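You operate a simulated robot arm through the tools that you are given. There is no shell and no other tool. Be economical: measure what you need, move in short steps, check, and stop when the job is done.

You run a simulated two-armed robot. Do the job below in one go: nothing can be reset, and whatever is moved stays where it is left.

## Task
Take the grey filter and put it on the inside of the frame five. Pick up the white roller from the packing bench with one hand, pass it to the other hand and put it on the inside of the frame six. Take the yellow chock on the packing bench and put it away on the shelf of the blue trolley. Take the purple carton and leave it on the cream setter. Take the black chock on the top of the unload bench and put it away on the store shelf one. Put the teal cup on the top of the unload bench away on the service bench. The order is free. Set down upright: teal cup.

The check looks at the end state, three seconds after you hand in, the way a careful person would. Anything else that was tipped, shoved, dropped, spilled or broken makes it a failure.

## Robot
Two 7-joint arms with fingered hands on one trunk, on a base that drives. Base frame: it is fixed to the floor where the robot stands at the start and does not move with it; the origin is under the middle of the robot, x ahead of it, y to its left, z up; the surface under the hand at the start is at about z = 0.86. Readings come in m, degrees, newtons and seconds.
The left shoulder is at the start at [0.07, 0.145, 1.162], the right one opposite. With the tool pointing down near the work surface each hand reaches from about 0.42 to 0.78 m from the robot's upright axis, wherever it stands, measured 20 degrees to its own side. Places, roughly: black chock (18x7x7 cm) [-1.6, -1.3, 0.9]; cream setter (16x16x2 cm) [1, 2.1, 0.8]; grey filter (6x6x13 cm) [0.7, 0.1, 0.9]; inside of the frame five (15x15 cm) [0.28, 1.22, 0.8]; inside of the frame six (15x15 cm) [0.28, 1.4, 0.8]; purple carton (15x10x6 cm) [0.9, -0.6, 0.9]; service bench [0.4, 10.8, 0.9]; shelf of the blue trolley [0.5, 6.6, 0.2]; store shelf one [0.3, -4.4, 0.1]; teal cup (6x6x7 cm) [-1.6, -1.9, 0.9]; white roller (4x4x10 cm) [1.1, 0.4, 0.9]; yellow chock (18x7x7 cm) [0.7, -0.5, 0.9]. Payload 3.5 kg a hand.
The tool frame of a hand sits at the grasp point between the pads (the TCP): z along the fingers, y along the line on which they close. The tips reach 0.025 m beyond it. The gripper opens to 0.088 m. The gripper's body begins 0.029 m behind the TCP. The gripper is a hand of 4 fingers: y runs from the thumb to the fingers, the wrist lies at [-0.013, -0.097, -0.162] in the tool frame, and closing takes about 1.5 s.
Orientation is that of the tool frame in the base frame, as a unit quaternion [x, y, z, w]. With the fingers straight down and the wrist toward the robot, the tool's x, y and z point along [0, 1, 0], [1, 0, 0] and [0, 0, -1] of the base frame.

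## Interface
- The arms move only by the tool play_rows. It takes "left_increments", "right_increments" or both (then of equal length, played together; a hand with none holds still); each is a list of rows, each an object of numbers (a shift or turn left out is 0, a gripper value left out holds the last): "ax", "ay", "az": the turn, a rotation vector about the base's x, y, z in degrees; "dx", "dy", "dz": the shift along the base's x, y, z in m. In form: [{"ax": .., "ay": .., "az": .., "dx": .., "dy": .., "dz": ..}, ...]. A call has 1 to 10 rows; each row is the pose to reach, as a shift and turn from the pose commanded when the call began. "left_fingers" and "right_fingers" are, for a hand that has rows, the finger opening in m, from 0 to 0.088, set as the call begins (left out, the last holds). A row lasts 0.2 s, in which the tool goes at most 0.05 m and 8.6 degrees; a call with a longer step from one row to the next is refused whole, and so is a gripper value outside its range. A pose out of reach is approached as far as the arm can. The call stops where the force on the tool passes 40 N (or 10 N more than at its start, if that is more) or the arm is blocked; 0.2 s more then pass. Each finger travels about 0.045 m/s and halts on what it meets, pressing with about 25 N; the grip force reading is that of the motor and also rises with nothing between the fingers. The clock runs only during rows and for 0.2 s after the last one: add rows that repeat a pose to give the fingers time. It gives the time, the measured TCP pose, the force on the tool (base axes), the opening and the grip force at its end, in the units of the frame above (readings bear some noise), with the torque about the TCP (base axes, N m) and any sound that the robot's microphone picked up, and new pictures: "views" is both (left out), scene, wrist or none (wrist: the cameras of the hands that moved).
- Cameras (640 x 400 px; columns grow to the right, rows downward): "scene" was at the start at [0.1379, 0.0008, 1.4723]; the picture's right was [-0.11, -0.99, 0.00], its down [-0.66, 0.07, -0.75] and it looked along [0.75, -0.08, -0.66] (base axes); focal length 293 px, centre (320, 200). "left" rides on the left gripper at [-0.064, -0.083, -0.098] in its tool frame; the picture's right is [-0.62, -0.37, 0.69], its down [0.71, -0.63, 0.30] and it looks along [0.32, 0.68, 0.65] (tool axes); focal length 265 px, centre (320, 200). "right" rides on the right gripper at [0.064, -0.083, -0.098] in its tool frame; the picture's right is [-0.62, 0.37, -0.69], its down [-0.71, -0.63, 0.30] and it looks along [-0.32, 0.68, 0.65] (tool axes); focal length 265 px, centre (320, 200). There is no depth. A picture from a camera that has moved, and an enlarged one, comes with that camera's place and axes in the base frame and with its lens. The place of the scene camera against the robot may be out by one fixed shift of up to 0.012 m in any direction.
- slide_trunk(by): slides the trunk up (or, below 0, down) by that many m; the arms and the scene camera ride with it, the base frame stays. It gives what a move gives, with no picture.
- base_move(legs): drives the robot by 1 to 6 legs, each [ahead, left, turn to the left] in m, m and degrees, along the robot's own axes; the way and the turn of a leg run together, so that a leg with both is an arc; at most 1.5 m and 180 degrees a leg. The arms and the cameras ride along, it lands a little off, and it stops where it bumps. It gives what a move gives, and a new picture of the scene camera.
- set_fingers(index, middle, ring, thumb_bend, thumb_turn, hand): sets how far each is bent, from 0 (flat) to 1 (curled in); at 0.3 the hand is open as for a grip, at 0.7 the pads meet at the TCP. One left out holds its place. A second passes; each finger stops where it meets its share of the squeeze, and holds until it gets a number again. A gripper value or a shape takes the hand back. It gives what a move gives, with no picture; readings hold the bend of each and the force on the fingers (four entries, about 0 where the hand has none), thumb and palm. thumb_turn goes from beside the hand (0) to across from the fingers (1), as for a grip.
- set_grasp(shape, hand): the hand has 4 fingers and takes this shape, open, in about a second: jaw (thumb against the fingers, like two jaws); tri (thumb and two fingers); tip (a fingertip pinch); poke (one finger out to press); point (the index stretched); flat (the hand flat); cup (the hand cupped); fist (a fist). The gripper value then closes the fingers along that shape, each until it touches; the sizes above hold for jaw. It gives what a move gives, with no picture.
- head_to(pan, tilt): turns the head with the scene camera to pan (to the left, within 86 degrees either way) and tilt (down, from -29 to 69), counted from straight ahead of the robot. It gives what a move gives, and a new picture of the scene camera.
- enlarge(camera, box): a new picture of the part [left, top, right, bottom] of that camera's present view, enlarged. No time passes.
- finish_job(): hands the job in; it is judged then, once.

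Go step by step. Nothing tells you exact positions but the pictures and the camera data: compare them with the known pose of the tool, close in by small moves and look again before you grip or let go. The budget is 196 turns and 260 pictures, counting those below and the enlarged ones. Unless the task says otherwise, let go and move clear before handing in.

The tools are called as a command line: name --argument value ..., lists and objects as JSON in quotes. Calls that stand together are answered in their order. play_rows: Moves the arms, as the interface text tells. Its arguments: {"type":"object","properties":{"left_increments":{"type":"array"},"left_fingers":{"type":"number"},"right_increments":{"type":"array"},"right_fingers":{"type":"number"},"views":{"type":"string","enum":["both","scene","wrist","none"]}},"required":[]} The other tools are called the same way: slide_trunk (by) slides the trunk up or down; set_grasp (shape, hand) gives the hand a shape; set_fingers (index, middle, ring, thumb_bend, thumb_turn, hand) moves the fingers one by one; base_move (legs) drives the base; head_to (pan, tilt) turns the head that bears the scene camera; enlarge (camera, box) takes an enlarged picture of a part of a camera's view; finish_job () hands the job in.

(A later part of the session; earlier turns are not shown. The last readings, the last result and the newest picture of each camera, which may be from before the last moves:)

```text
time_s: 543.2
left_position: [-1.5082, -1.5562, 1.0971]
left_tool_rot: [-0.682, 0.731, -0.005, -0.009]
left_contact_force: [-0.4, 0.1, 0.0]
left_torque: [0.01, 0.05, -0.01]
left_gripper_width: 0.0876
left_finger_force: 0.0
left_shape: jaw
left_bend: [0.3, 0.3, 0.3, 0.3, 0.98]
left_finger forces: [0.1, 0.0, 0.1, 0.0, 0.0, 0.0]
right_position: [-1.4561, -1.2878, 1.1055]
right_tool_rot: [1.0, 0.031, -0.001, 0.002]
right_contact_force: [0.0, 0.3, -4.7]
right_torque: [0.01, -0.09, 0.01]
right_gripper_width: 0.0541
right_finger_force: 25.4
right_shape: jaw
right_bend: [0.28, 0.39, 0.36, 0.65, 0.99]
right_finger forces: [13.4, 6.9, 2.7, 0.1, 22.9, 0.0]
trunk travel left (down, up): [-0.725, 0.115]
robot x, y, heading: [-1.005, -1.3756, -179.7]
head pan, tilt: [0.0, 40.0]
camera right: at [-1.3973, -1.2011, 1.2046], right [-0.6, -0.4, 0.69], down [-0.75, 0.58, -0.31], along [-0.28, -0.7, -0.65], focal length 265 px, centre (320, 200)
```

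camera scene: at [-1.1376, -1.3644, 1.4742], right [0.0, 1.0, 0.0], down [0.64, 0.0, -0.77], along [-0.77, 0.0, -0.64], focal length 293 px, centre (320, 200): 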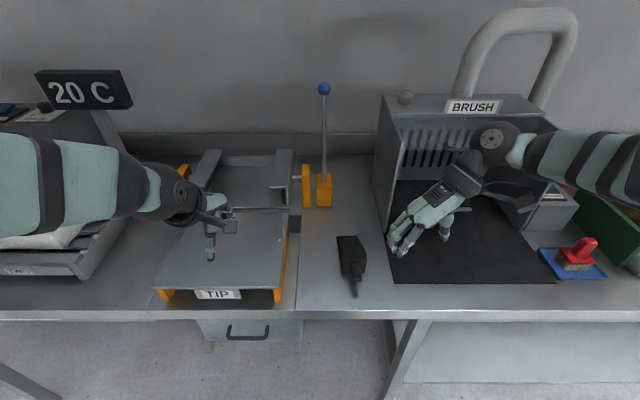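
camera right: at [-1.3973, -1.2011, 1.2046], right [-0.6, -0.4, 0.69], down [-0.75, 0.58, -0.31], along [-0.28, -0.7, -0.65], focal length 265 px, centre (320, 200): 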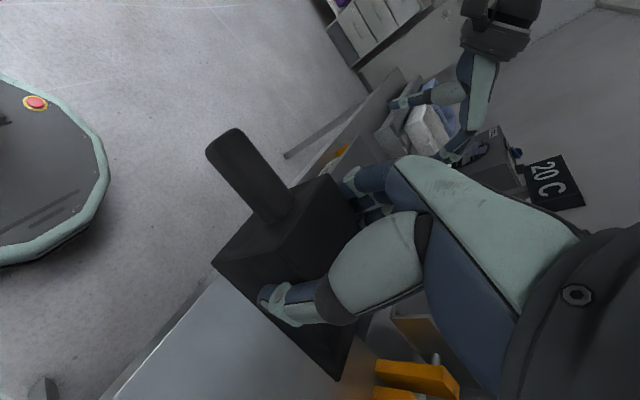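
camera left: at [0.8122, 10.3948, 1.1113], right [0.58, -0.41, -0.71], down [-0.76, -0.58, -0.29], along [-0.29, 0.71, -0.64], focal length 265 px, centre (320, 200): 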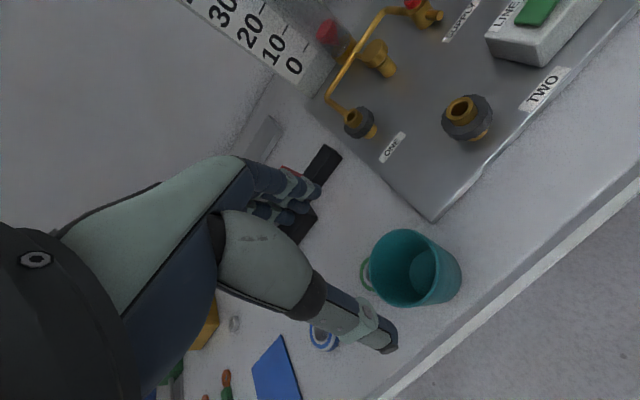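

Black chock held. I back off, turn south and approach the store rack.

base_move --legs '[[-0.5, 0, 0], [0, 0, 90], [1.4, 0, 0], [0, 0.7, 0]]'

head_to --pan 0 --tilt 30

```text
time_s: 560.1
left_position: [0.4409, -3.2658, 1.0958]
left_tool_rot: [1.0, -0.012, 0.011, 0.002]
left_contact_force: [-0.6, -0.1, -0.3]
left_torque: [0.0, 0.03, -0.02]
left_gripper_width: 0.088
left_finger_force: 0.0
left_shape: jaw
left_bend: [0.3, 0.3, 0.3, 0.3, 0.98]
left_finger forces: [0.1, 0.0, 0.0, 0.1, 0.0, 0.0]
right_position: [0.1712, -3.2269, 1.1033]
right_tool_rot: [0.668, 0.744, 0.002, 0.0]
right_contact_force: [-0.1, 0.6, -4.3]
right_torque: [0.07, 0.03, -0.02]
right_gripper_width: 0.0539
right_finger_force: 25.2
right_shape: jaw
right_bend: [0.28, 0.39, 0.36, 0.65, 0.99]
right_finger forces: [13.3, 6.8, 2.8, 0.0, 23.0, 0.0]
trunk travel left (down, up): [-0.725, 0.115]
robot x, y, heading: [0.2367, -2.7727, -87.4]
head pan, tilt: [0.0, 40.0]
camera scene: at [0.2472, -2.8964, 1.4742], right [-1.0, -0.05, 0.0], down [-0.03, 0.64, -0.77], along [0.04, -0.76, -0.64], focal length 293 px, centre (320, 200)
```

scene: 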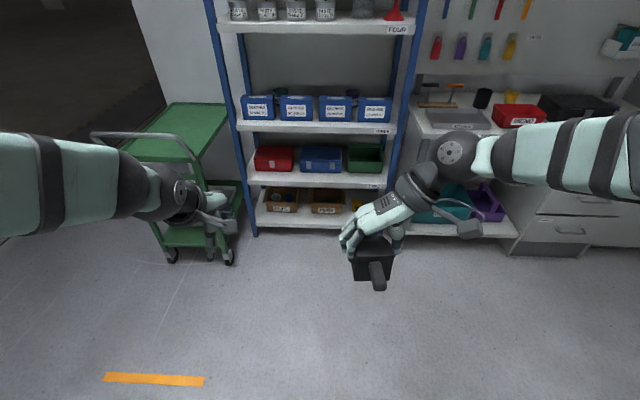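

```text
time_s: 560.9
left_position: [0.4433, -3.2655, 1.0957]
left_tool_rot: [1.0, -0.011, 0.01, 0.002]
left_contact_force: [0.7, 0.3, 0.0]
left_torque: [0.03, 0.02, 0.0]
left_gripper_width: 0.0878
left_finger_force: 0.1
left_shape: jaw
left_bend: [0.3, 0.3, 0.3, 0.3, 0.98]
left_finger forces: [0.0, 0.0, 0.0, 0.0, 0.0, 0.0]
right_position: [0.1717, -3.2276, 1.104]
right_tool_rot: [0.668, 0.745, 0.002, 0.0]
right_contact_force: [0.7, 0.8, -4.2]
right_torque: [0.08, -0.02, -0.02]
right_gripper_width: 0.054
right_finger_force: 24.7
right_shape: jaw
right_bend: [0.28, 0.39, 0.36, 0.65, 0.99]
right_finger forces: [13.3, 6.9, 2.8, 0.0, 23.0, 0.1]
trunk travel left (down, up): [-0.725, 0.115]
robot x, y, heading: [0.2386, -2.7695, -87.5]
head pan, tilt: [0.0, 30.0]
camera scene: at [0.2487, -2.9017, 1.4895], right [-1.0, -0.05, 0.0], down [-0.02, 0.5, -0.87], along [0.04, -0.86, -0.5], focal length 293 px, centre (320, 200)
```

scene: 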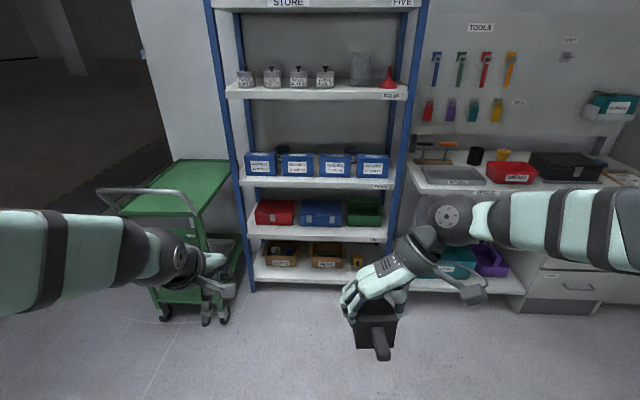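

enlarge --camera "scene" --box '[230, 190, 430, 310]'

```text
3.20 times, centred on (330, 250) of scene
camera zoom: at [0.2487, -2.9017, 1.4895], right [-1.0, -0.05, 0.0], down [-0.02, 0.5, -0.87], along [0.04, -0.86, -0.5], focal length 937 px, centre (288, 40)
```

zoom: 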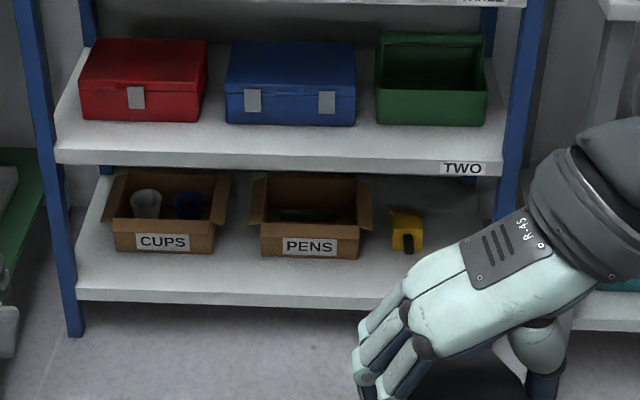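

Shelf one (bottom) has boxes set back and a ~10 cm free strip at its front. I'll lay the black chock sideways there around x≈0.14, so I turn the hand by −85°, retract the left, and lower the trunk.

play_rows --right_increments '[{"az": -8.5}, {"az": -17}, {"az": -25.5}, {"az": -34}, {"az": -42.5}, {"az": -51}, {"az": -59.5}, {"az": -68}, {"az": -76.5}, {"az": -85}]' --left_increments '[{"dy": 0.03}, {"dy": 0.06}, {"dy": 0.09}, {"dy": 0.11}, {"dy": 0.11}, {"dy": 0.11}, {"dy": 0.11}, {"dy": 0.11}, {"dy": 0.11}, {"dy": 0.11}]' --views "none"

slide_trunk --by -0.4

slide_trunk --by -0.3

base_move --legs '[[0.3, 0.04, -2.5], [0.25, 0, 0]]'

head_to --pan -5 --tilt 30

```text
time_s: 563.1
left_position: [0.445, -3.1555, 1.0967]
left_tool_rot: [1.0, -0.012, 0.011, 0.002]
left_contact_force: [1.3, 0.5, 0.5]
left_torque: [-0.01, 0.02, 0.0]
left_gripper_width: 0.0877
left_finger_force: 0.1
left_shape: jaw
left_bend: [0.3, 0.3, 0.3, 0.3, 0.98]
left_finger forces: [0.1, 0.0, 0.0, 0.0, 0.0, 0.0]
right_position: [0.1728, -3.2266, 1.105]
right_tool_rot: [0.995, 0.096, 0.0, 0.001]
right_contact_force: [-0.2, -0.1, -3.9]
right_torque: [0.03, -0.05, -0.02]
right_gripper_width: 0.0538
right_finger_force: 25.3
right_shape: jaw
right_bend: [0.28, 0.39, 0.36, 0.65, 0.99]
right_finger forces: [13.5, 6.9, 2.9, 0.0, 23.3, 0.0]
trunk travel left (down, up): [-0.725, 0.115]
robot x, y, heading: [0.2352, -2.77, -87.1]
head pan, tilt: [0.0, 30.0]
```

```text
time_s: 566.9
left_position: [0.4441, -3.1551, 0.6962]
left_tool_rot: [1.0, -0.012, 0.009, 0.003]
left_contact_force: [0.3, -0.9, -0.3]
left_torque: [0.02, 0.04, -0.01]
left_gripper_width: 0.0876
left_finger_force: 0.1
left_shape: jaw
left_bend: [0.3, 0.3, 0.3, 0.3, 0.98]
left_finger forces: [0.0, 0.0, 0.1, 0.1, 0.1, 0.1]
right_position: [0.1731, -3.2261, 0.7045]
right_tool_rot: [0.995, 0.097, 0.001, 0.001]
right_contact_force: [0.2, -0.1, -5.2]
right_torque: [0.03, -0.05, -0.02]
right_gripper_width: 0.054
right_finger_force: 25.2
right_shape: jaw
right_bend: [0.28, 0.39, 0.36, 0.65, 0.99]
right_finger forces: [13.3, 6.9, 2.9, 0.0, 23.4, 0.1]
trunk travel left (down, up): [-0.325, 0.515]
robot x, y, heading: [0.2358, -2.7718, -87.3]
head pan, tilt: [0.0, 30.0]
```

```text
time_s: 569.9
left_position: [0.4451, -3.1555, 0.3953]
left_tool_rot: [1.0, -0.012, 0.011, 0.002]
left_contact_force: [0.2, 0.1, -0.4]
left_torque: [-0.02, 0.02, -0.02]
left_gripper_width: 0.0878
left_finger_force: 0.0
left_shape: jaw
left_bend: [0.3, 0.3, 0.3, 0.3, 0.98]
left_finger forces: [0.0, 0.0, 0.1, 0.0, 0.0, 0.1]
right_position: [0.173, -3.227, 0.4047]
right_tool_rot: [0.995, 0.097, 0.0, 0.0]
right_contact_force: [-0.3, -0.3, -4.4]
right_torque: [0.02, -0.1, 0.01]
right_gripper_width: 0.0538
right_finger_force: 25.1
right_shape: jaw
right_bend: [0.28, 0.39, 0.36, 0.65, 0.99]
right_finger forces: [13.4, 7.0, 3.0, 0.1, 23.3, 0.0]
trunk travel left (down, up): [-0.025, 0.815]
robot x, y, heading: [0.2374, -2.7743, -86.9]
head pan, tilt: [0.0, 30.0]
```

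```text
time_s: 573.4
left_position: [0.4889, -3.712, 0.3963]
left_tool_rot: [1.0, -0.025, 0.01, 0.002]
left_contact_force: [-0.7, 0.8, -0.4]
left_torque: [0.0, -0.01, 0.01]
left_gripper_width: 0.0879
left_finger_force: 0.0
left_shape: jaw
left_bend: [0.3, 0.3, 0.3, 0.3, 0.98]
left_finger forces: [0.0, 0.1, 0.1, 0.0, 0.0, 0.0]
right_position: [0.2182, -3.7762, 0.4052]
right_tool_rot: [0.996, 0.087, 0.0, 0.0]
right_contact_force: [-0.5, 0.0, -4.5]
right_torque: [-0.01, -0.07, -0.04]
right_gripper_width: 0.0536
right_finger_force: 25.4
right_shape: jaw
right_bend: [0.28, 0.39, 0.36, 0.65, 0.99]
right_finger forces: [13.4, 6.9, 3.0, 0.0, 23.3, 0.0]
trunk travel left (down, up): [-0.025, 0.815]
robot x, y, heading: [0.2934, -3.3232, -88.7]
head pan, tilt: [0.0, 30.0]
camera scene: at [0.3006, -3.4527, 0.7895], right [-1.0, -0.02, 0.0], down [-0.01, 0.5, -0.87], along [0.02, -0.87, -0.5], focal length 293 px, centre (320, 200)
```

scene: 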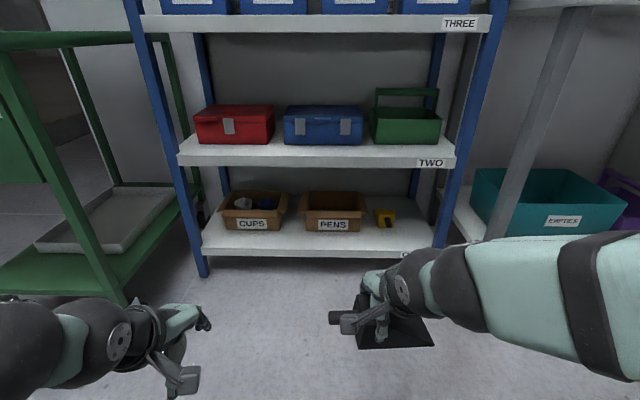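

```text
time_s: 574.0
left_position: [0.4894, -3.7127, 0.396]
left_tool_rot: [1.0, -0.024, 0.011, 0.003]
left_contact_force: [0.6, 0.2, -0.3]
left_torque: [-0.02, -0.02, 0.02]
left_gripper_width: 0.0877
left_finger_force: 0.1
left_shape: jaw
left_bend: [0.3, 0.3, 0.3, 0.3, 0.98]
left_finger forces: [0.0, 0.0, 0.1, 0.0, 0.1, 0.0]
right_position: [0.2185, -3.7756, 0.4044]
right_tool_rot: [0.996, 0.086, 0.001, 0.001]
right_contact_force: [-1.0, -0.1, -5.2]
right_torque: [-0.02, -0.1, -0.01]
right_gripper_width: 0.0536
right_finger_force: 24.6
right_shape: jaw
right_bend: [0.28, 0.39, 0.36, 0.65, 0.99]
right_finger forces: [13.4, 6.8, 3.0, 0.1, 23.4, 0.1]
trunk travel left (down, up): [-0.025, 0.815]
robot x, y, heading: [0.292, -3.3246, -88.6]
head pan, tilt: [-5.0, 30.0]
camera scene: at [0.2928, -3.4525, 0.7895], right [-1.0, 0.06, 0.0], down [0.03, 0.5, -0.87], along [-0.06, -0.86, -0.5], focal length 293 px, centre (320, 200)
```

scene: 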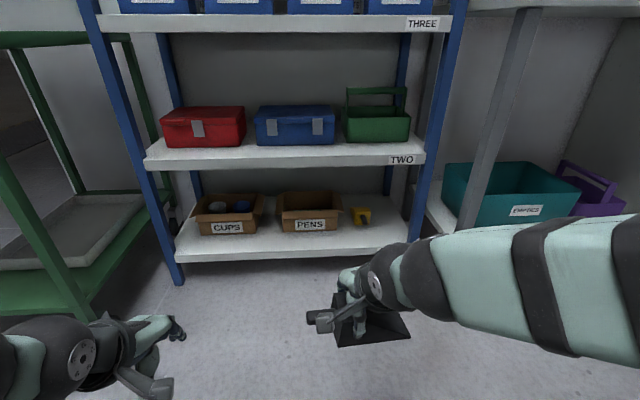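

From low down the strip is ~14 cm deep (y −4.26…−4.40). I square the hand, lower it and drive up to the rack.

play_rows --right_increments '[{"az": -5, "dz": -0.04}, {"az": -9.5, "dz": -0.08}, {"az": -9.5, "dz": -0.12}, {"az": -9.5, "dz": -0.15}]' --views "none"

base_move --legs '[[0.34, 0, -1.0]]'

enlarge --camera "right" --box '[0, 0, 640, 400]'

```text
time_s: 575.0
left_position: [0.4895, -3.7122, 0.3967]
left_tool_rot: [1.0, -0.025, 0.01, 0.002]
left_contact_force: [0.4, 0.2, 0.5]
left_torque: [-0.01, 0.01, 0.02]
left_gripper_width: 0.0876
left_finger_force: 0.0
left_shape: jaw
left_bend: [0.3, 0.3, 0.3, 0.3, 0.98]
left_finger forces: [0.0, 0.1, 0.0, 0.0, 0.0, 0.0]
right_position: [0.2194, -3.7742, 0.2547]
right_tool_rot: [1.0, 0.004, 0.001, 0.001]
right_contact_force: [-0.1, 0.1, -4.5]
right_torque: [-0.01, -0.06, 0.0]
right_gripper_width: 0.0535
right_finger_force: 25.0
right_shape: jaw
right_bend: [0.28, 0.39, 0.36, 0.65, 0.99]
right_finger forces: [13.3, 6.7, 3.0, 0.0, 23.2, 0.0]
trunk travel left (down, up): [-0.025, 0.815]
robot x, y, heading: [0.2952, -3.3229, -89.0]
head pan, tilt: [-5.0, 30.0]
```

```text
time_s: 577.2
left_position: [0.491, -4.0423, 0.3966]
left_tool_rot: [0.999, -0.03, 0.011, 0.002]
left_contact_force: [-0.2, 0.6, -0.7]
left_torque: [0.02, 0.01, 0.0]
left_gripper_width: 0.0876
left_finger_force: 0.0
left_shape: jaw
left_bend: [0.3, 0.3, 0.3, 0.3, 0.98]
left_finger forces: [0.0, 0.1, 0.0, 0.0, 0.0, 0.1]
right_position: [0.2187, -4.103, 0.2546]
right_tool_rot: [1.0, -0.004, 0.0, 0.0]
right_contact_force: [0.6, -0.4, -3.9]
right_torque: [0.01, -0.1, 0.02]
right_gripper_width: 0.0539
right_finger_force: 24.7
right_shape: jaw
right_bend: [0.28, 0.39, 0.36, 0.65, 0.99]
right_finger forces: [13.3, 6.9, 3.0, 0.0, 23.2, 0.0]
trunk travel left (down, up): [-0.025, 0.815]
robot x, y, heading: [0.2989, -3.6517, -89.3]
head pan, tilt: [-5.0, 30.0]
camera scene: at [0.2964, -3.7807, 0.7895], right [-1.0, 0.08, 0.0], down [0.04, 0.5, -0.87], along [-0.07, -0.86, -0.5], focal length 293 px, centre (320, 200)
```

scene: 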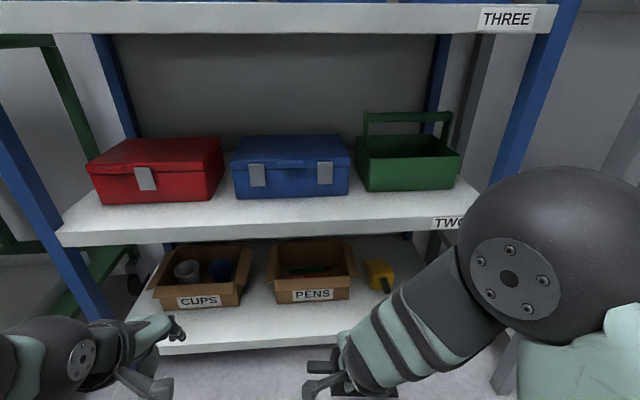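

```text
1.00 times, centred on (320, 200) of right (not enlarged: the box is as wide or as high as the picture)
camera zoom: at [0.2833, -4.019, 0.3543], right [-0.62, -0.36, 0.69], down [-0.71, 0.63, -0.31], along [-0.33, -0.68, -0.65], focal length 265 px, centre (320, 200)
```

zoom: 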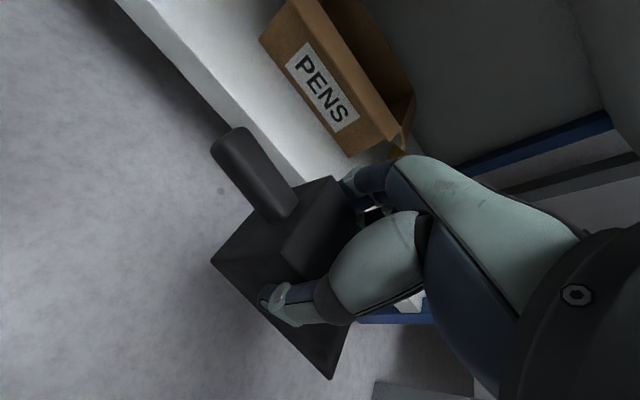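

play_rows --right_increments '[{"dy": -0.045}, {"dy": -0.09}, {"dy": -0.135}, {"dy": -0.18}, {"dy": -0.22}, {"dy": -0.242}, {"dy": -0.242, "dz": -0.04}]' --views "both"

```text
time_s: 578.8
left_position: [0.4902, -4.0421, 0.3973]
left_tool_rot: [0.999, -0.031, 0.011, 0.003]
left_contact_force: [-1.1, 0.0, -0.1]
left_torque: [-0.02, 0.01, 0.0]
left_gripper_width: 0.0877
left_finger_force: 0.1
left_shape: jaw
left_bend: [0.3, 0.3, 0.3, 0.3, 0.98]
left_finger forces: [0.0, 0.0, 0.0, 0.1, 0.1, 0.1]
right_position: [0.2154, -4.3526, 0.2438]
right_tool_rot: [1.0, -0.005, 0.002, 0.024]
right_contact_force: [-0.8, 4.7, 16.1]
right_torque: [-0.61, -0.2, 0.01]
right_gripper_width: 0.0526
right_finger_force: 25.3
right_shape: jaw
right_bend: [0.75, 0.42, 0.39, 0.63, 0.99]
right_finger forces: [35.9, 6.8, 3.7, 0.0, 25.8, 0.0]
trunk travel left (down, up): [-0.025, 0.815]
robot x, y, heading: [0.2998, -3.647, -89.3]
head pan, tilt: [-5.0, 30.0]
stopped in row 7 (right hand): the force on the tool passed its limit at 50 N (the readings are from after the stop); the commanded pose is now the measured one
camera scene: at [0.2966, -3.7783, 0.7905], right [-1.0, 0.08, 0.0], down [0.04, 0.5, -0.87], along [-0.07, -0.86, -0.5], focal length 293 px, centre (320, 200)
camera right: at [0.2803, -4.2659, 0.3387], right [-0.63, -0.33, 0.71], down [-0.71, 0.62, -0.34], along [-0.33, -0.71, -0.62], focal length 265 px, centre (320, 200)
```

scene: 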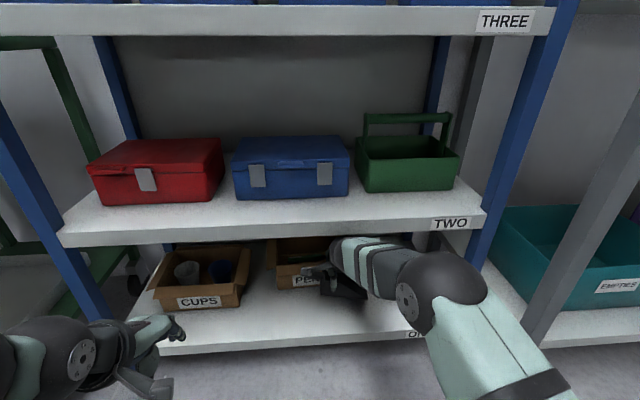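
right: 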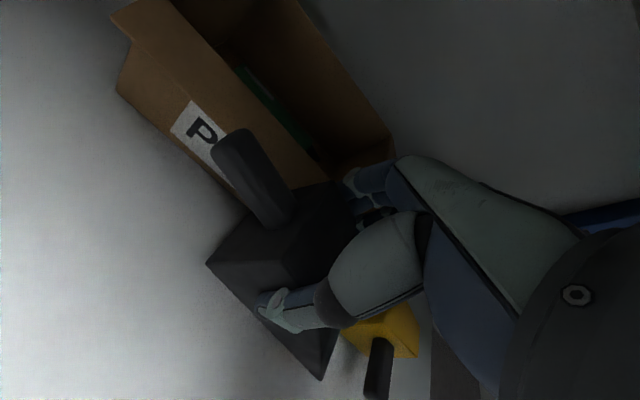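

A finger met the PENS box's rim, so I lift slightly, come 5 cm forward, and lower there.

play_rows --right_increments '[{"dz": 0.015}, {"dz": 0.02, "dy": 0.02}, {"dz": 0.02, "dy": 0.045}, {"dz": 0.0, "dy": 0.045}, {"dz": -0.03, "dy": 0.045}]' --views "both"

```text
time_s: 580.0
left_position: [0.4907, -4.043, 0.3964]
left_tool_rot: [0.999, -0.03, 0.011, 0.002]
left_contact_force: [0.5, -0.4, 0.4]
left_torque: [0.0, -0.02, -0.02]
left_gripper_width: 0.0877
left_finger_force: 0.1
left_shape: jaw
left_bend: [0.3, 0.3, 0.3, 0.3, 0.98]
left_finger forces: [0.0, 0.0, 0.0, 0.1, 0.0, 0.0]
right_position: [0.2162, -4.3062, 0.204]
right_tool_rot: [1.0, -0.005, 0.002, 0.018]
right_contact_force: [-0.1, 0.7, -2.9]
right_torque: [0.04, 0.04, -0.03]
right_gripper_width: 0.0534
right_finger_force: 24.5
right_shape: jaw
right_bend: [0.29, 0.41, 0.38, 0.64, 0.98]
right_finger forces: [13.0, 6.5, 3.5, 0.0, 23.8, 0.0]
trunk travel left (down, up): [-0.025, 0.815]
robot x, y, heading: [0.2968, -3.6502, -89.7]
head pan, tilt: [-5.0, 30.0]
camera scene: at [0.2964, -3.7807, 0.7896], right [-1.0, 0.08, 0.0], down [0.04, 0.5, -0.87], along [-0.07, -0.86, -0.5], focal length 293 px, centre (320, 200)
camera right: at [0.2808, -4.2209, 0.3011], right [-0.63, -0.34, 0.7], down [-0.71, 0.63, -0.33], along [-0.33, -0.7, -0.63], focal length 265 px, centre (320, 200)
```

scene: 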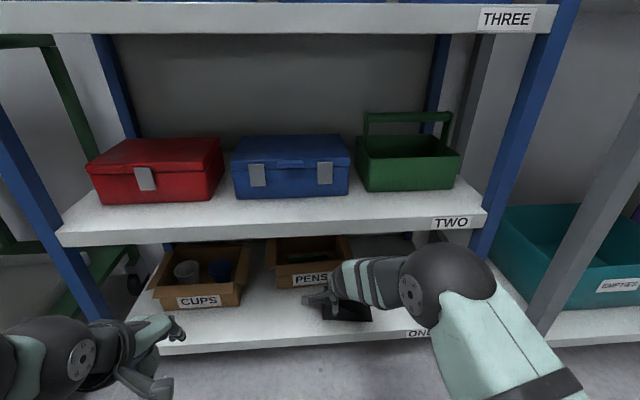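
right: 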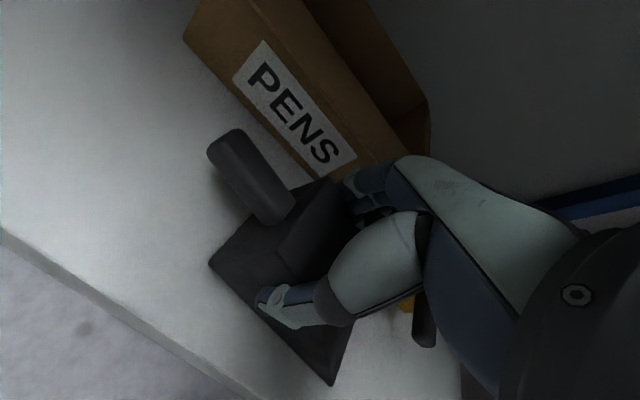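

The PENS box appears to have been pushed back ~5 cm by that reach; I'll put it right afterwards. First I set the chock further right, in front of the free space, leaving the PENS box accessible.

play_rows --right_increments '[{"dx": -0.04, "dy": 0.006}, {"dx": -0.08, "dy": 0.006}, {"dx": -0.12, "dy": 0.006}, {"dx": -0.15, "dy": 0.006}, {"dx": -0.15, "dy": 0.006, "dz": -0.02}]' --views "both"

```text
time_s: 581.2
left_position: [0.4907, -4.0417, 0.3981]
left_tool_rot: [0.999, -0.031, 0.01, 0.004]
left_contact_force: [-0.6, 0.1, 0.2]
left_torque: [0.02, 0.0, 0.03]
left_gripper_width: 0.0875
left_finger_force: 0.1
left_shape: jaw
left_bend: [0.3, 0.3, 0.3, 0.3, 0.98]
left_finger forces: [0.1, 0.0, 0.0, 0.0, 0.0, 0.1]
right_position: [0.0683, -4.3031, 0.1917]
right_tool_rot: [1.0, -0.004, 0.001, 0.024]
right_contact_force: [4.7, 5.9, 22.2]
right_torque: [0.29, 0.28, 0.09]
right_gripper_width: 0.0532
right_finger_force: 24.8
right_shape: jaw
right_bend: [0.29, 0.41, 0.37, 0.64, 0.98]
right_finger forces: [13.8, 6.4, 12.9, 0.0, 27.2, 0.0]
trunk travel left (down, up): [-0.025, 0.815]
robot x, y, heading: [0.297, -3.6483, -89.3]
head pan, tilt: [-5.0, 30.0]
camera scene: at [0.2973, -3.778, 0.7907], right [-1.0, 0.08, 0.0], down [0.04, 0.5, -0.87], along [-0.07, -0.87, -0.5], focal length 293 px, centre (320, 200)
camera right: at [0.1323, -4.2164, 0.2876], right [-0.63, -0.33, 0.71], down [-0.71, 0.62, -0.34], along [-0.33, -0.71, -0.62], focal length 265 px, centre (320, 200)
```

scene: 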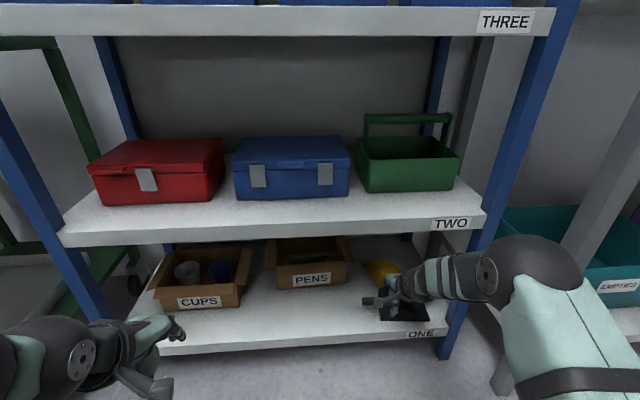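
right: 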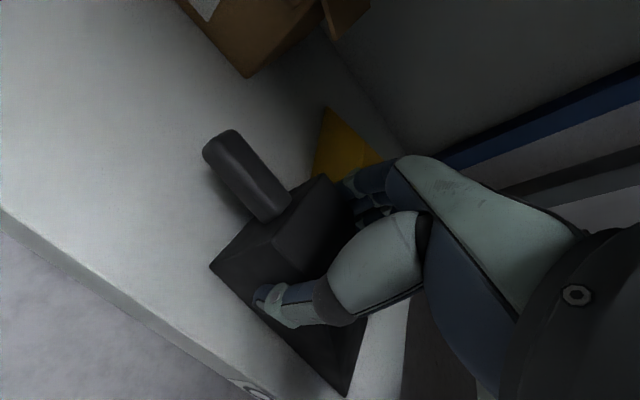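

enlarge --camera "right" --box '[180, 80, 480, 400]'

enlarge --camera "scene" --box '[250, 220, 490, 370]'

```text
1.25 times, centred on (330, 240) of right
camera zoom: at [0.1323, -4.2164, 0.2876], right [-0.63, -0.33, 0.71], down [-0.71, 0.62, -0.34], along [-0.33, -0.71, -0.62], focal length 332 px, centre (308, 150)
```

zoom: 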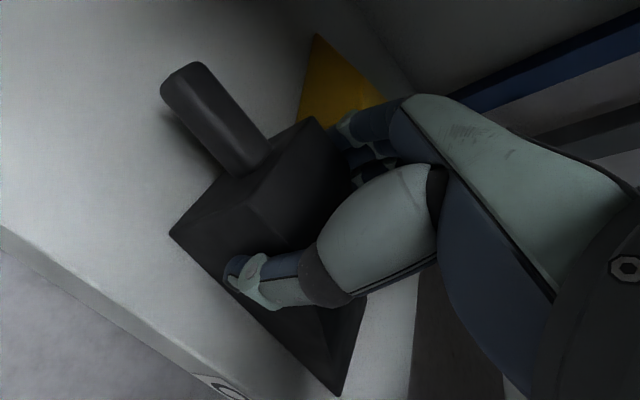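

```text
2.67 times, centred on (370, 295) of scene
camera zoom: at [0.2973, -3.778, 0.7907], right [-1.0, 0.08, 0.0], down [0.04, 0.5, -0.87], along [-0.07, -0.87, -0.5], focal length 781 px, centre (187, -53)
```

zoom: 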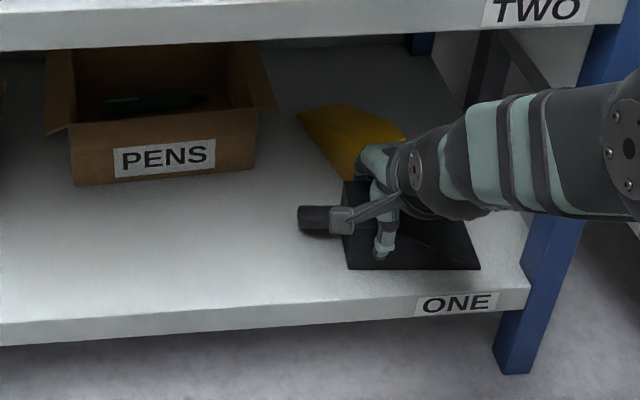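

I realise the shelf surface is really at z≈0.145 (edge y≈−4.21), so the PENS box and the yellow chock there got nudged. I'll lift the black chock out, place it in the clear strip in front of CUPS, then restore those two.

play_rows --right_increments '[{"dz": 0.02}, {"dz": 0.035, "dy": 0.02}, {"dz": 0.035, "dy": 0.06}, {"dz": 0.035, "dy": 0.1}, {"dz": 0.035, "dy": 0.15}, {"dz": 0.035, "dy": 0.19}]' --left_increments '[{"dz": 0.03}, {"dz": 0.06, "dx": 0.03}, {"dz": 0.09, "dx": 0.06}, {"dz": 0.12, "dx": 0.08}, {"dz": 0.15, "dx": 0.08}, {"dz": 0.18, "dx": 0.08}]' --views "scene"

enlarge --camera "scene" --box '[130, 220, 450, 370]'

```text
time_s: 582.6
left_position: [0.5641, -4.0585, 0.569]
left_tool_rot: [0.999, -0.031, 0.011, 0.002]
left_contact_force: [0.3, -0.2, -1.0]
left_torque: [-0.02, 0.0, -0.01]
left_gripper_width: 0.0878
left_finger_force: 0.1
left_shape: jaw
left_bend: [0.3, 0.3, 0.3, 0.3, 0.98]
left_finger forces: [0.0, 0.0, 0.0, 0.1, 0.0, 0.0]
left hand out of reach, approached as far as the arm can: row 5, 6
right_position: [0.0683, -4.1109, 0.2203]
right_tool_rot: [1.0, -0.005, 0.003, 0.017]
right_contact_force: [-0.7, -0.3, -4.5]
right_torque: [-0.01, -0.05, 0.01]
right_gripper_width: 0.0537
right_finger_force: 25.0
right_shape: jaw
right_bend: [0.29, 0.4, 0.37, 0.65, 0.99]
right_finger forces: [14.2, 6.6, 3.4, 0.0, 24.3, 0.0]
trunk travel left (down, up): [-0.025, 0.815]
robot x, y, heading: [0.2966, -3.6526, -89.3]
head pan, tilt: [-5.0, 30.0]
camera scene: at [0.2962, -3.7807, 0.7895], right [-1.0, 0.08, 0.0], down [0.04, 0.5, -0.87], along [-0.07, -0.86, -0.5], focal length 293 px, centre (320, 200)
```

scene: 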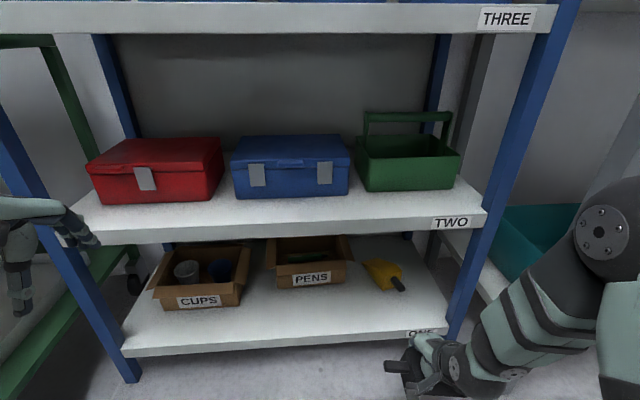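

```text
2.00 times, centred on (290, 295) of scene
camera zoom: at [0.2962, -3.7807, 0.7895], right [-1.0, 0.08, 0.0], down [0.04, 0.5, -0.87], along [-0.07, -0.86, -0.5], focal length 586 px, centre (380, 10)
```

zoom: 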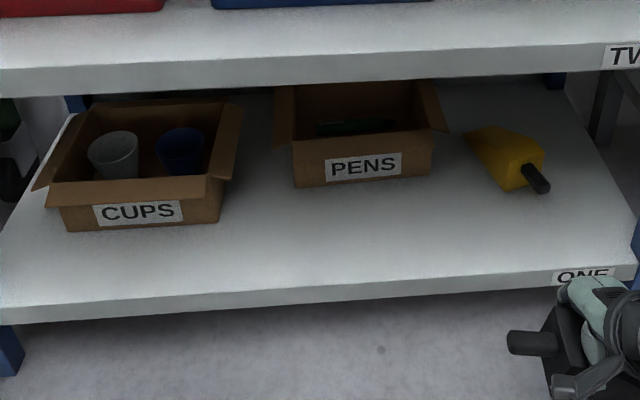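

play_rows --left_increments '[{"dx": -0.04}, {"dx": -0.08}, {"dx": -0.12}]' --views "none"

base_move --legs '[[0, 0.17, 0]]'

```text
time_s: 583.4
left_position: [0.4394, -4.0569, 0.5693]
left_tool_rot: [0.999, -0.03, 0.01, 0.002]
left_contact_force: [0.5, -1.0, 0.5]
left_torque: [-0.03, 0.04, 0.04]
left_gripper_width: 0.0879
left_finger_force: 0.0
left_shape: jaw
left_bend: [0.3, 0.3, 0.3, 0.3, 0.98]
left_finger forces: [0.0, 0.0, 0.0, 0.0, 0.0, 0.0]
right_position: [0.0671, -4.1098, 0.2182]
right_tool_rot: [1.0, -0.005, 0.002, 0.017]
right_contact_force: [0.0, 0.9, -3.5]
right_torque: [0.01, -0.06, 0.0]
right_gripper_width: 0.0538
right_finger_force: 24.6
right_shape: jaw
right_bend: [0.29, 0.4, 0.37, 0.65, 0.99]
right_finger forces: [14.2, 6.6, 3.3, 0.0, 24.3, 0.1]
trunk travel left (down, up): [-0.025, 0.815]
robot x, y, heading: [0.2987, -3.6461, -89.2]
head pan, tilt: [-5.0, 30.0]
```

```text
time_s: 584.9
left_position: [0.6096, -4.0546, 0.5688]
left_tool_rot: [1.0, -0.03, 0.01, 0.002]
left_contact_force: [0.3, -0.4, 0.5]
left_torque: [0.02, 0.01, 0.02]
left_gripper_width: 0.0876
left_finger_force: 0.2
left_shape: jaw
left_bend: [0.3, 0.3, 0.3, 0.3, 0.98]
left_finger forces: [0.0, 0.1, 0.0, 0.0, 0.0, 0.0]
right_position: [0.2363, -4.1091, 0.2197]
right_tool_rot: [1.0, -0.004, 0.002, 0.017]
right_contact_force: [-0.5, -0.3, -4.3]
right_torque: [0.01, -0.06, 0.0]
right_gripper_width: 0.0535
right_finger_force: 25.2
right_shape: jaw
right_bend: [0.29, 0.4, 0.37, 0.65, 0.99]
right_finger forces: [14.2, 6.6, 3.3, 0.0, 24.4, 0.0]
trunk travel left (down, up): [-0.025, 0.815]
robot x, y, heading: [0.4648, -3.6485, -89.4]
head pan, tilt: [-5.0, 30.0]
camera scene: at [0.4632, -3.7789, 0.7895], right [-1.0, 0.08, 0.0], down [0.04, 0.5, -0.87], along [-0.07, -0.86, -0.5], focal length 293 px, centre (320, 200)
```

scene: 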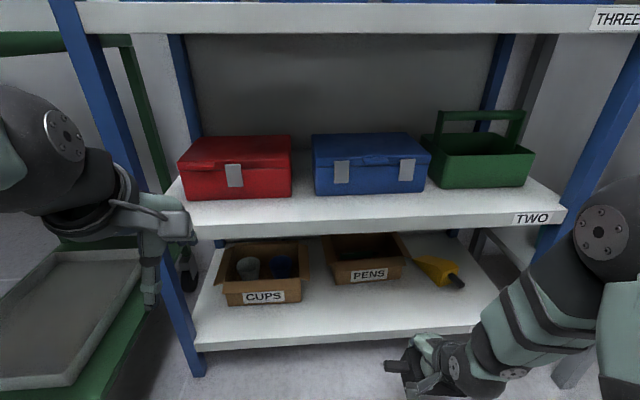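

play_rows --right_increments '[{"dx": 0.045}, {"dx": 0.09}, {"dx": 0.135}, {"dx": 0.18}, {"dx": 0.225, "dz": 0.005}, {"dx": 0.225, "dy": -0.045, "dz": 0.01}, {"dx": 0.225, "dy": -0.09, "dz": 0.01}, {"dx": 0.225, "dy": -0.13, "dz": 0.01}, {"dx": 0.225, "dy": -0.146, "dz": 0.01}]' --views "both"

```text
time_s: 586.9
left_position: [0.6086, -4.0542, 0.5693]
left_tool_rot: [0.999, -0.03, 0.011, 0.003]
left_contact_force: [0.1, 0.5, 0.5]
left_torque: [0.02, -0.02, 0.02]
left_gripper_width: 0.0881
left_finger_force: 0.0
left_shape: jaw
left_bend: [0.3, 0.3, 0.3, 0.3, 0.98]
left_finger forces: [0.0, 0.0, 0.0, 0.0, 0.0, 0.0]
right_position: [0.4586, -4.256, 0.2292]
right_tool_rot: [1.0, -0.004, 0.002, 0.018]
right_contact_force: [0.0, 0.6, -4.3]
right_torque: [0.0, -0.09, 0.01]
right_gripper_width: 0.0534
right_finger_force: 25.0
right_shape: jaw
right_bend: [0.29, 0.4, 0.38, 0.65, 0.98]
right_finger forces: [14.0, 6.9, 3.2, 0.0, 24.2, 0.1]
trunk travel left (down, up): [-0.025, 0.815]
robot x, y, heading: [0.4619, -3.649, -89.3]
head pan, tilt: [-5.0, 30.0]
camera scene: at [0.4635, -3.779, 0.7895], right [-1.0, 0.08, 0.0], down [0.04, 0.5, -0.87], along [-0.07, -0.86, -0.5], focal length 293 px, centre (320, 200)
camera right: at [0.5224, -4.1698, 0.325], right [-0.62, -0.34, 0.7], down [-0.71, 0.63, -0.33], along [-0.33, -0.7, -0.63], focal length 265 px, centre (320, 200)
```

scene: 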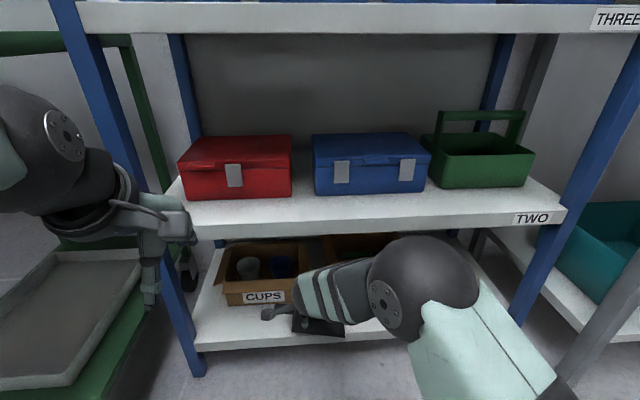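
right: 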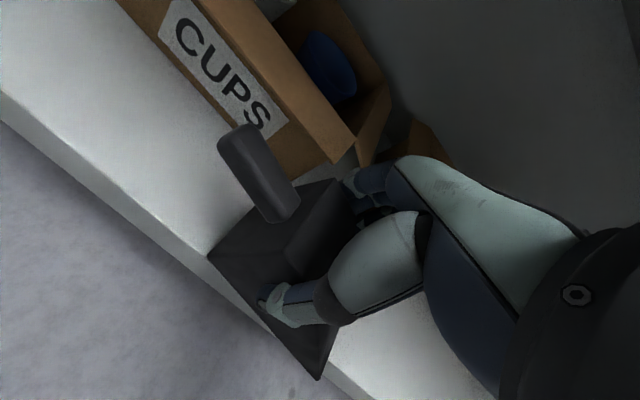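

play_rows --right_increments '[{"dx": -0.038, "dy": -0.01}, {"dx": -0.038, "dy": -0.019, "dz": -0.015}, {"dx": -0.038, "dy": -0.019, "dz": -0.025}, {"dx": -0.038, "dy": -0.019, "dz": -0.03}, {"dx": -0.038, "dy": -0.019, "dz": -0.035}, {"dx": -0.038, "dy": -0.019, "dz": -0.04}, {"dx": -0.038, "dy": -0.019, "dz": -0.045}]' --views "wrist"

```text
time_s: 588.5
left_position: [0.6094, -4.0523, 0.5706]
left_tool_rot: [0.999, -0.03, 0.011, 0.004]
left_contact_force: [0.1, -0.3, 0.5]
left_torque: [-0.03, 0.01, 0.0]
left_gripper_width: 0.0878
left_finger_force: 0.0
left_shape: jaw
left_bend: [0.3, 0.3, 0.3, 0.3, 0.98]
left_finger forces: [0.0, 0.0, 0.0, 0.0, 0.0, 0.0]
right_position: [0.4248, -4.2749, 0.1909]
right_tool_rot: [1.0, -0.004, 0.003, 0.024]
right_contact_force: [2.0, 6.0, 25.0]
right_torque: [0.62, 0.08, -0.01]
right_gripper_width: 0.0528
right_finger_force: 25.1
right_shape: jaw
right_bend: [0.29, 0.4, 0.37, 0.65, 0.98]
right_finger forces: [12.2, 6.0, 3.5, 0.2, 28.0, 0.1]
trunk travel left (down, up): [-0.025, 0.815]
robot x, y, heading: [0.4695, -3.6459, -89.4]
head pan, tilt: [-5.0, 30.0]
camera right: at [0.488, -4.1889, 0.2871], right [-0.63, -0.33, 0.71], down [-0.71, 0.62, -0.34], along [-0.33, -0.71, -0.62], focal length 265 px, centre (320, 200)
```

right: 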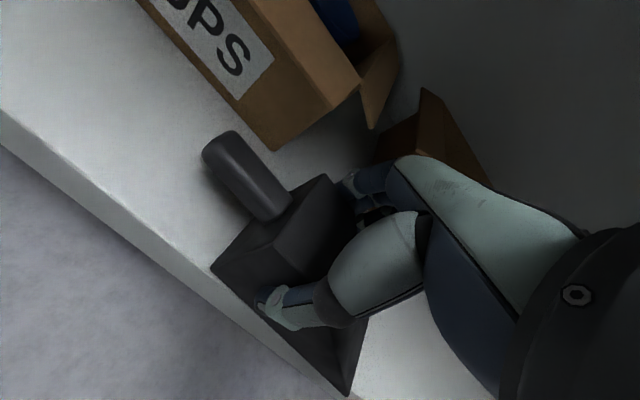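

play_rows --right_increments '[{"dz": 0.01}, {"dz": 0.012, "dy": -0.01}, {"dz": 0.012, "dy": -0.02}, {"dz": 0.006, "dy": -0.02}, {"dz": 0.002, "dy": -0.02}]' --views "wrist"

```text
time_s: 589.7
left_position: [0.6087, -4.0516, 0.571]
left_tool_rot: [1.0, -0.03, 0.01, 0.004]
left_contact_force: [-0.2, -0.3, -1.1]
left_torque: [0.04, 0.02, 0.0]
left_gripper_width: 0.0877
left_finger_force: 0.0
left_shape: jaw
left_bend: [0.3, 0.3, 0.3, 0.3, 0.98]
left_finger forces: [0.0, 0.0, 0.1, 0.0, 0.1, 0.1]
right_position: [0.4217, -4.2958, 0.193]
right_tool_rot: [1.0, -0.004, 0.002, 0.021]
right_contact_force: [-0.6, 7.7, 16.3]
right_torque: [0.54, 0.04, -0.07]
right_gripper_width: 0.0524
right_finger_force: 24.8
right_shape: jaw
right_bend: [0.3, 0.41, 0.39, 0.65, 0.97]
right_finger forces: [12.1, 5.4, 3.3, 0.1, 28.5, 0.0]
trunk travel left (down, up): [-0.025, 0.815]
robot x, y, heading: [0.4663, -3.6476, -89.3]
head pan, tilt: [-5.0, 30.0]
camera right: at [0.4865, -4.2095, 0.2881], right [-0.63, -0.33, 0.7], down [-0.71, 0.62, -0.33], along [-0.33, -0.71, -0.63], focal length 265 px, centre (320, 200)
```

right: 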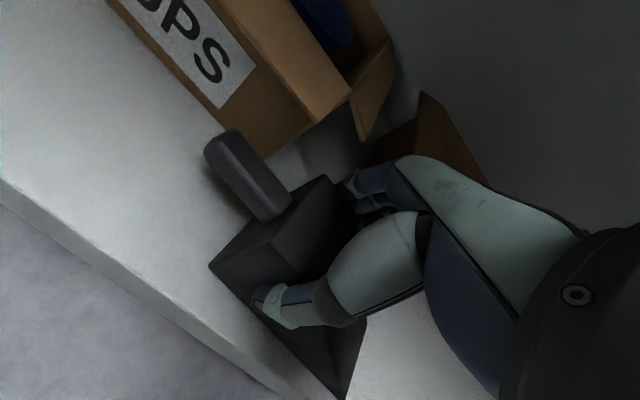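

Good margin to the edge and to CUPS. I release, rise a little and draw back.

play_rows --right_increments '[{"dz": 0.003}, {"dz": 0.003}, {"dz": 0.003}, {"dz": 0.003}, {"dz": 0.003}, {"dz": 0.003}, {"dz": 0.03}, {"dz": 0.06}, {"dz": 0.065, "dy": 0.04}, {"dz": 0.065, "dy": 0.085}]' --right_fingers 0.076 --views "both"

```text
time_s: 591.9
left_position: [0.6095, -4.0534, 0.5694]
left_tool_rot: [1.0, -0.029, 0.01, 0.002]
left_contact_force: [0.3, -0.5, -0.9]
left_torque: [-0.01, 0.01, 0.02]
left_gripper_width: 0.0878
left_finger_force: 0.1
left_shape: jaw
left_bend: [0.3, 0.3, 0.3, 0.3, 0.98]
left_finger forces: [0.1, 0.0, 0.0, 0.2, 0.0, 0.0]
right_position: [0.4217, -4.2085, 0.2538]
right_tool_rot: [1.0, -0.004, 0.001, 0.018]
right_contact_force: [0.9, -0.1, -0.3]
right_torque: [0.01, -0.02, 0.0]
right_gripper_width: 0.0758
right_finger_force: 0.0
right_shape: jaw
right_bend: [0.28, 0.33, 0.31, 0.42, 0.99]
right_finger forces: [0.0, 0.1, 0.1, 0.0, 0.0, 0.0]
trunk travel left (down, up): [-0.025, 0.815]
robot x, y, heading: [0.4656, -3.6474, -89.4]
head pan, tilt: [-5.0, 30.0]
camera scene: at [0.4635, -3.7786, 0.7896], right [-1.0, 0.08, 0.0], down [0.04, 0.5, -0.87], along [-0.07, -0.86, -0.5], focal length 293 px, centre (320, 200)
camera right: at [0.4863, -4.1236, 0.3495], right [-0.63, -0.34, 0.7], down [-0.71, 0.63, -0.33], along [-0.33, -0.7, -0.63], focal length 265 px, centre (320, 200)
```

scene: 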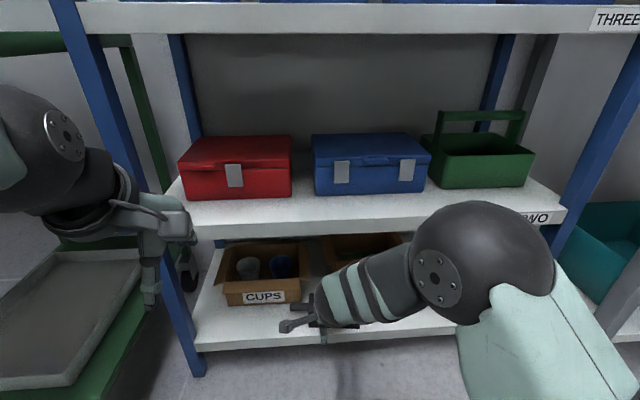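
right: 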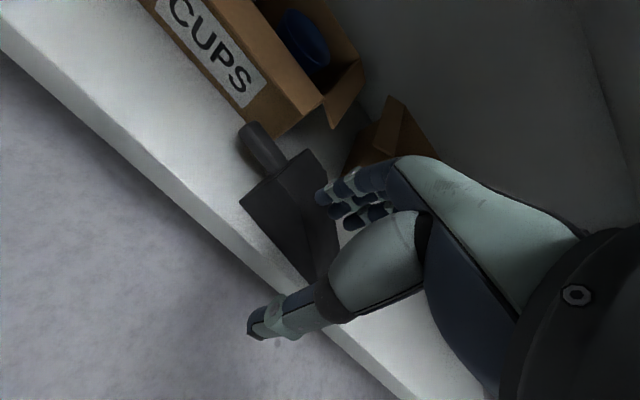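

The black chock is on shelf one. Now I restore the PENS box: I pitch the right hand forward ~20° and line it up to hook its front wall.

play_rows --right_increments '[{"dy": 0.03, "ax": -3}, {"dy": 0.05, "dx": -0.03, "ax": -6}, {"dy": 0.05, "dx": -0.07, "ax": -9}, {"dy": 0.05, "dx": -0.11, "ax": -13}, {"dy": 0.05, "dx": -0.15, "ax": -18}, {"dy": 0.05, "dx": -0.155, "ax": -18}]' --right_fingers 0.06 --views "both"

```text
time_s: 593.3
left_position: [0.6097, -4.0538, 0.5688]
left_tool_rot: [1.0, -0.03, 0.01, 0.003]
left_contact_force: [0.6, -0.3, 0.1]
left_torque: [0.02, 0.0, 0.0]
left_gripper_width: 0.0876
left_finger_force: 0.1
left_shape: jaw
left_bend: [0.3, 0.3, 0.3, 0.3, 0.98]
left_finger forces: [0.0, 0.1, 0.0, 0.0, 0.1, 0.1]
right_position: [0.267, -4.1576, 0.2521]
right_tool_rot: [0.985, -0.004, 0.003, 0.175]
right_contact_force: [0.7, 0.5, 0.2]
right_torque: [0.01, 0.01, 0.02]
right_gripper_width: 0.0604
right_finger_force: 0.0
right_shape: jaw
right_bend: [0.28, 0.38, 0.34, 0.59, 0.99]
right_finger forces: [0.0, 0.0, 0.0, 0.0, 0.1, 0.0]
trunk travel left (down, up): [-0.025, 0.815]
robot x, y, heading: [0.4654, -3.6481, -89.4]
head pan, tilt: [-5.0, 30.0]
camera scene: at [0.4634, -3.7786, 0.7896], right [-1.0, 0.08, 0.0], down [0.04, 0.5, -0.87], along [-0.07, -0.86, -0.5], focal length 293 px, centre (320, 200)
camera right: at [0.3313, -4.0463, 0.317], right [-0.63, -0.1, 0.77], down [-0.71, 0.49, -0.51], along [-0.33, -0.86, -0.38], focal length 265 px, centre (320, 200)
```

scene: 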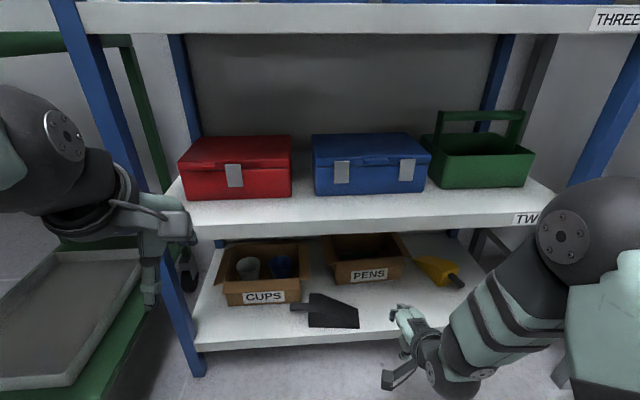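
right: 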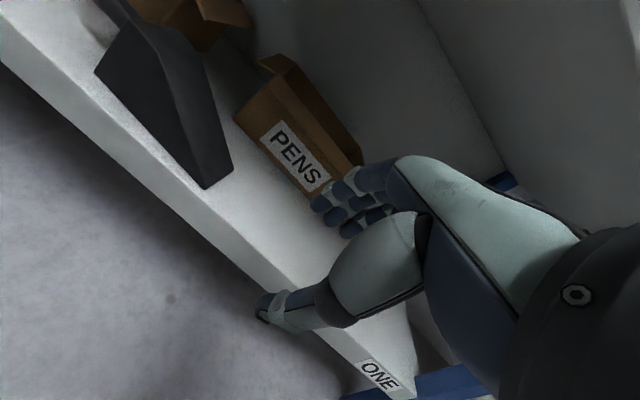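

play_rows --right_increments '[{"dy": -0.045, "dx": -0.005}, {"dy": -0.09, "dx": -0.01}, {"dy": -0.135, "dx": -0.01}, {"dy": -0.18, "dx": -0.01}, {"dy": -0.22, "dx": -0.01}, {"dy": -0.25, "dx": -0.01}]' --views "wrist"

```text
time_s: 594.7
left_position: [0.6107, -4.0542, 0.5681]
left_tool_rot: [1.0, -0.03, 0.01, 0.001]
left_contact_force: [0.3, 0.5, 0.3]
left_torque: [0.01, 0.0, -0.03]
left_gripper_width: 0.0879
left_finger_force: 0.1
left_shape: jaw
left_bend: [0.3, 0.3, 0.3, 0.3, 0.98]
left_finger forces: [0.0, 0.0, 0.0, 0.1, 0.0, 0.0]
right_position: [0.2593, -4.409, 0.2486]
right_tool_rot: [0.985, -0.004, 0.002, 0.173]
right_contact_force: [0.0, 0.8, -0.4]
right_torque: [-0.02, -0.04, -0.01]
right_gripper_width: 0.0606
right_finger_force: 0.0
right_shape: jaw
right_bend: [0.28, 0.38, 0.34, 0.59, 0.99]
right_finger forces: [0.0, 0.0, 0.0, 0.0, 0.4, 0.0]
trunk travel left (down, up): [-0.025, 0.815]
robot x, y, heading: [0.4652, -3.6503, -89.5]
head pan, tilt: [-5.0, 30.0]
camera right: at [0.3233, -4.2984, 0.3141], right [-0.63, -0.11, 0.77], down [-0.71, 0.49, -0.51], along [-0.33, -0.86, -0.38], focal length 265 px, centre (320, 200)
```

right: 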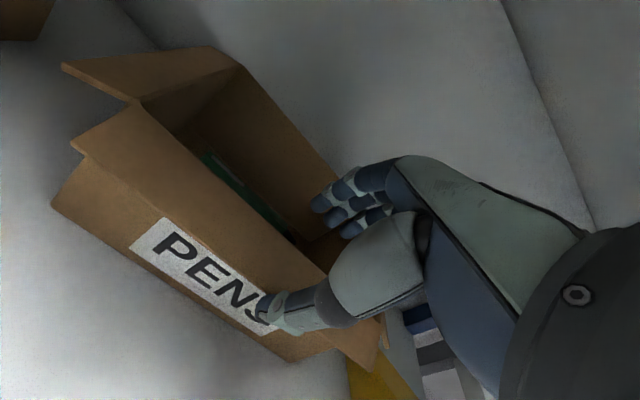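

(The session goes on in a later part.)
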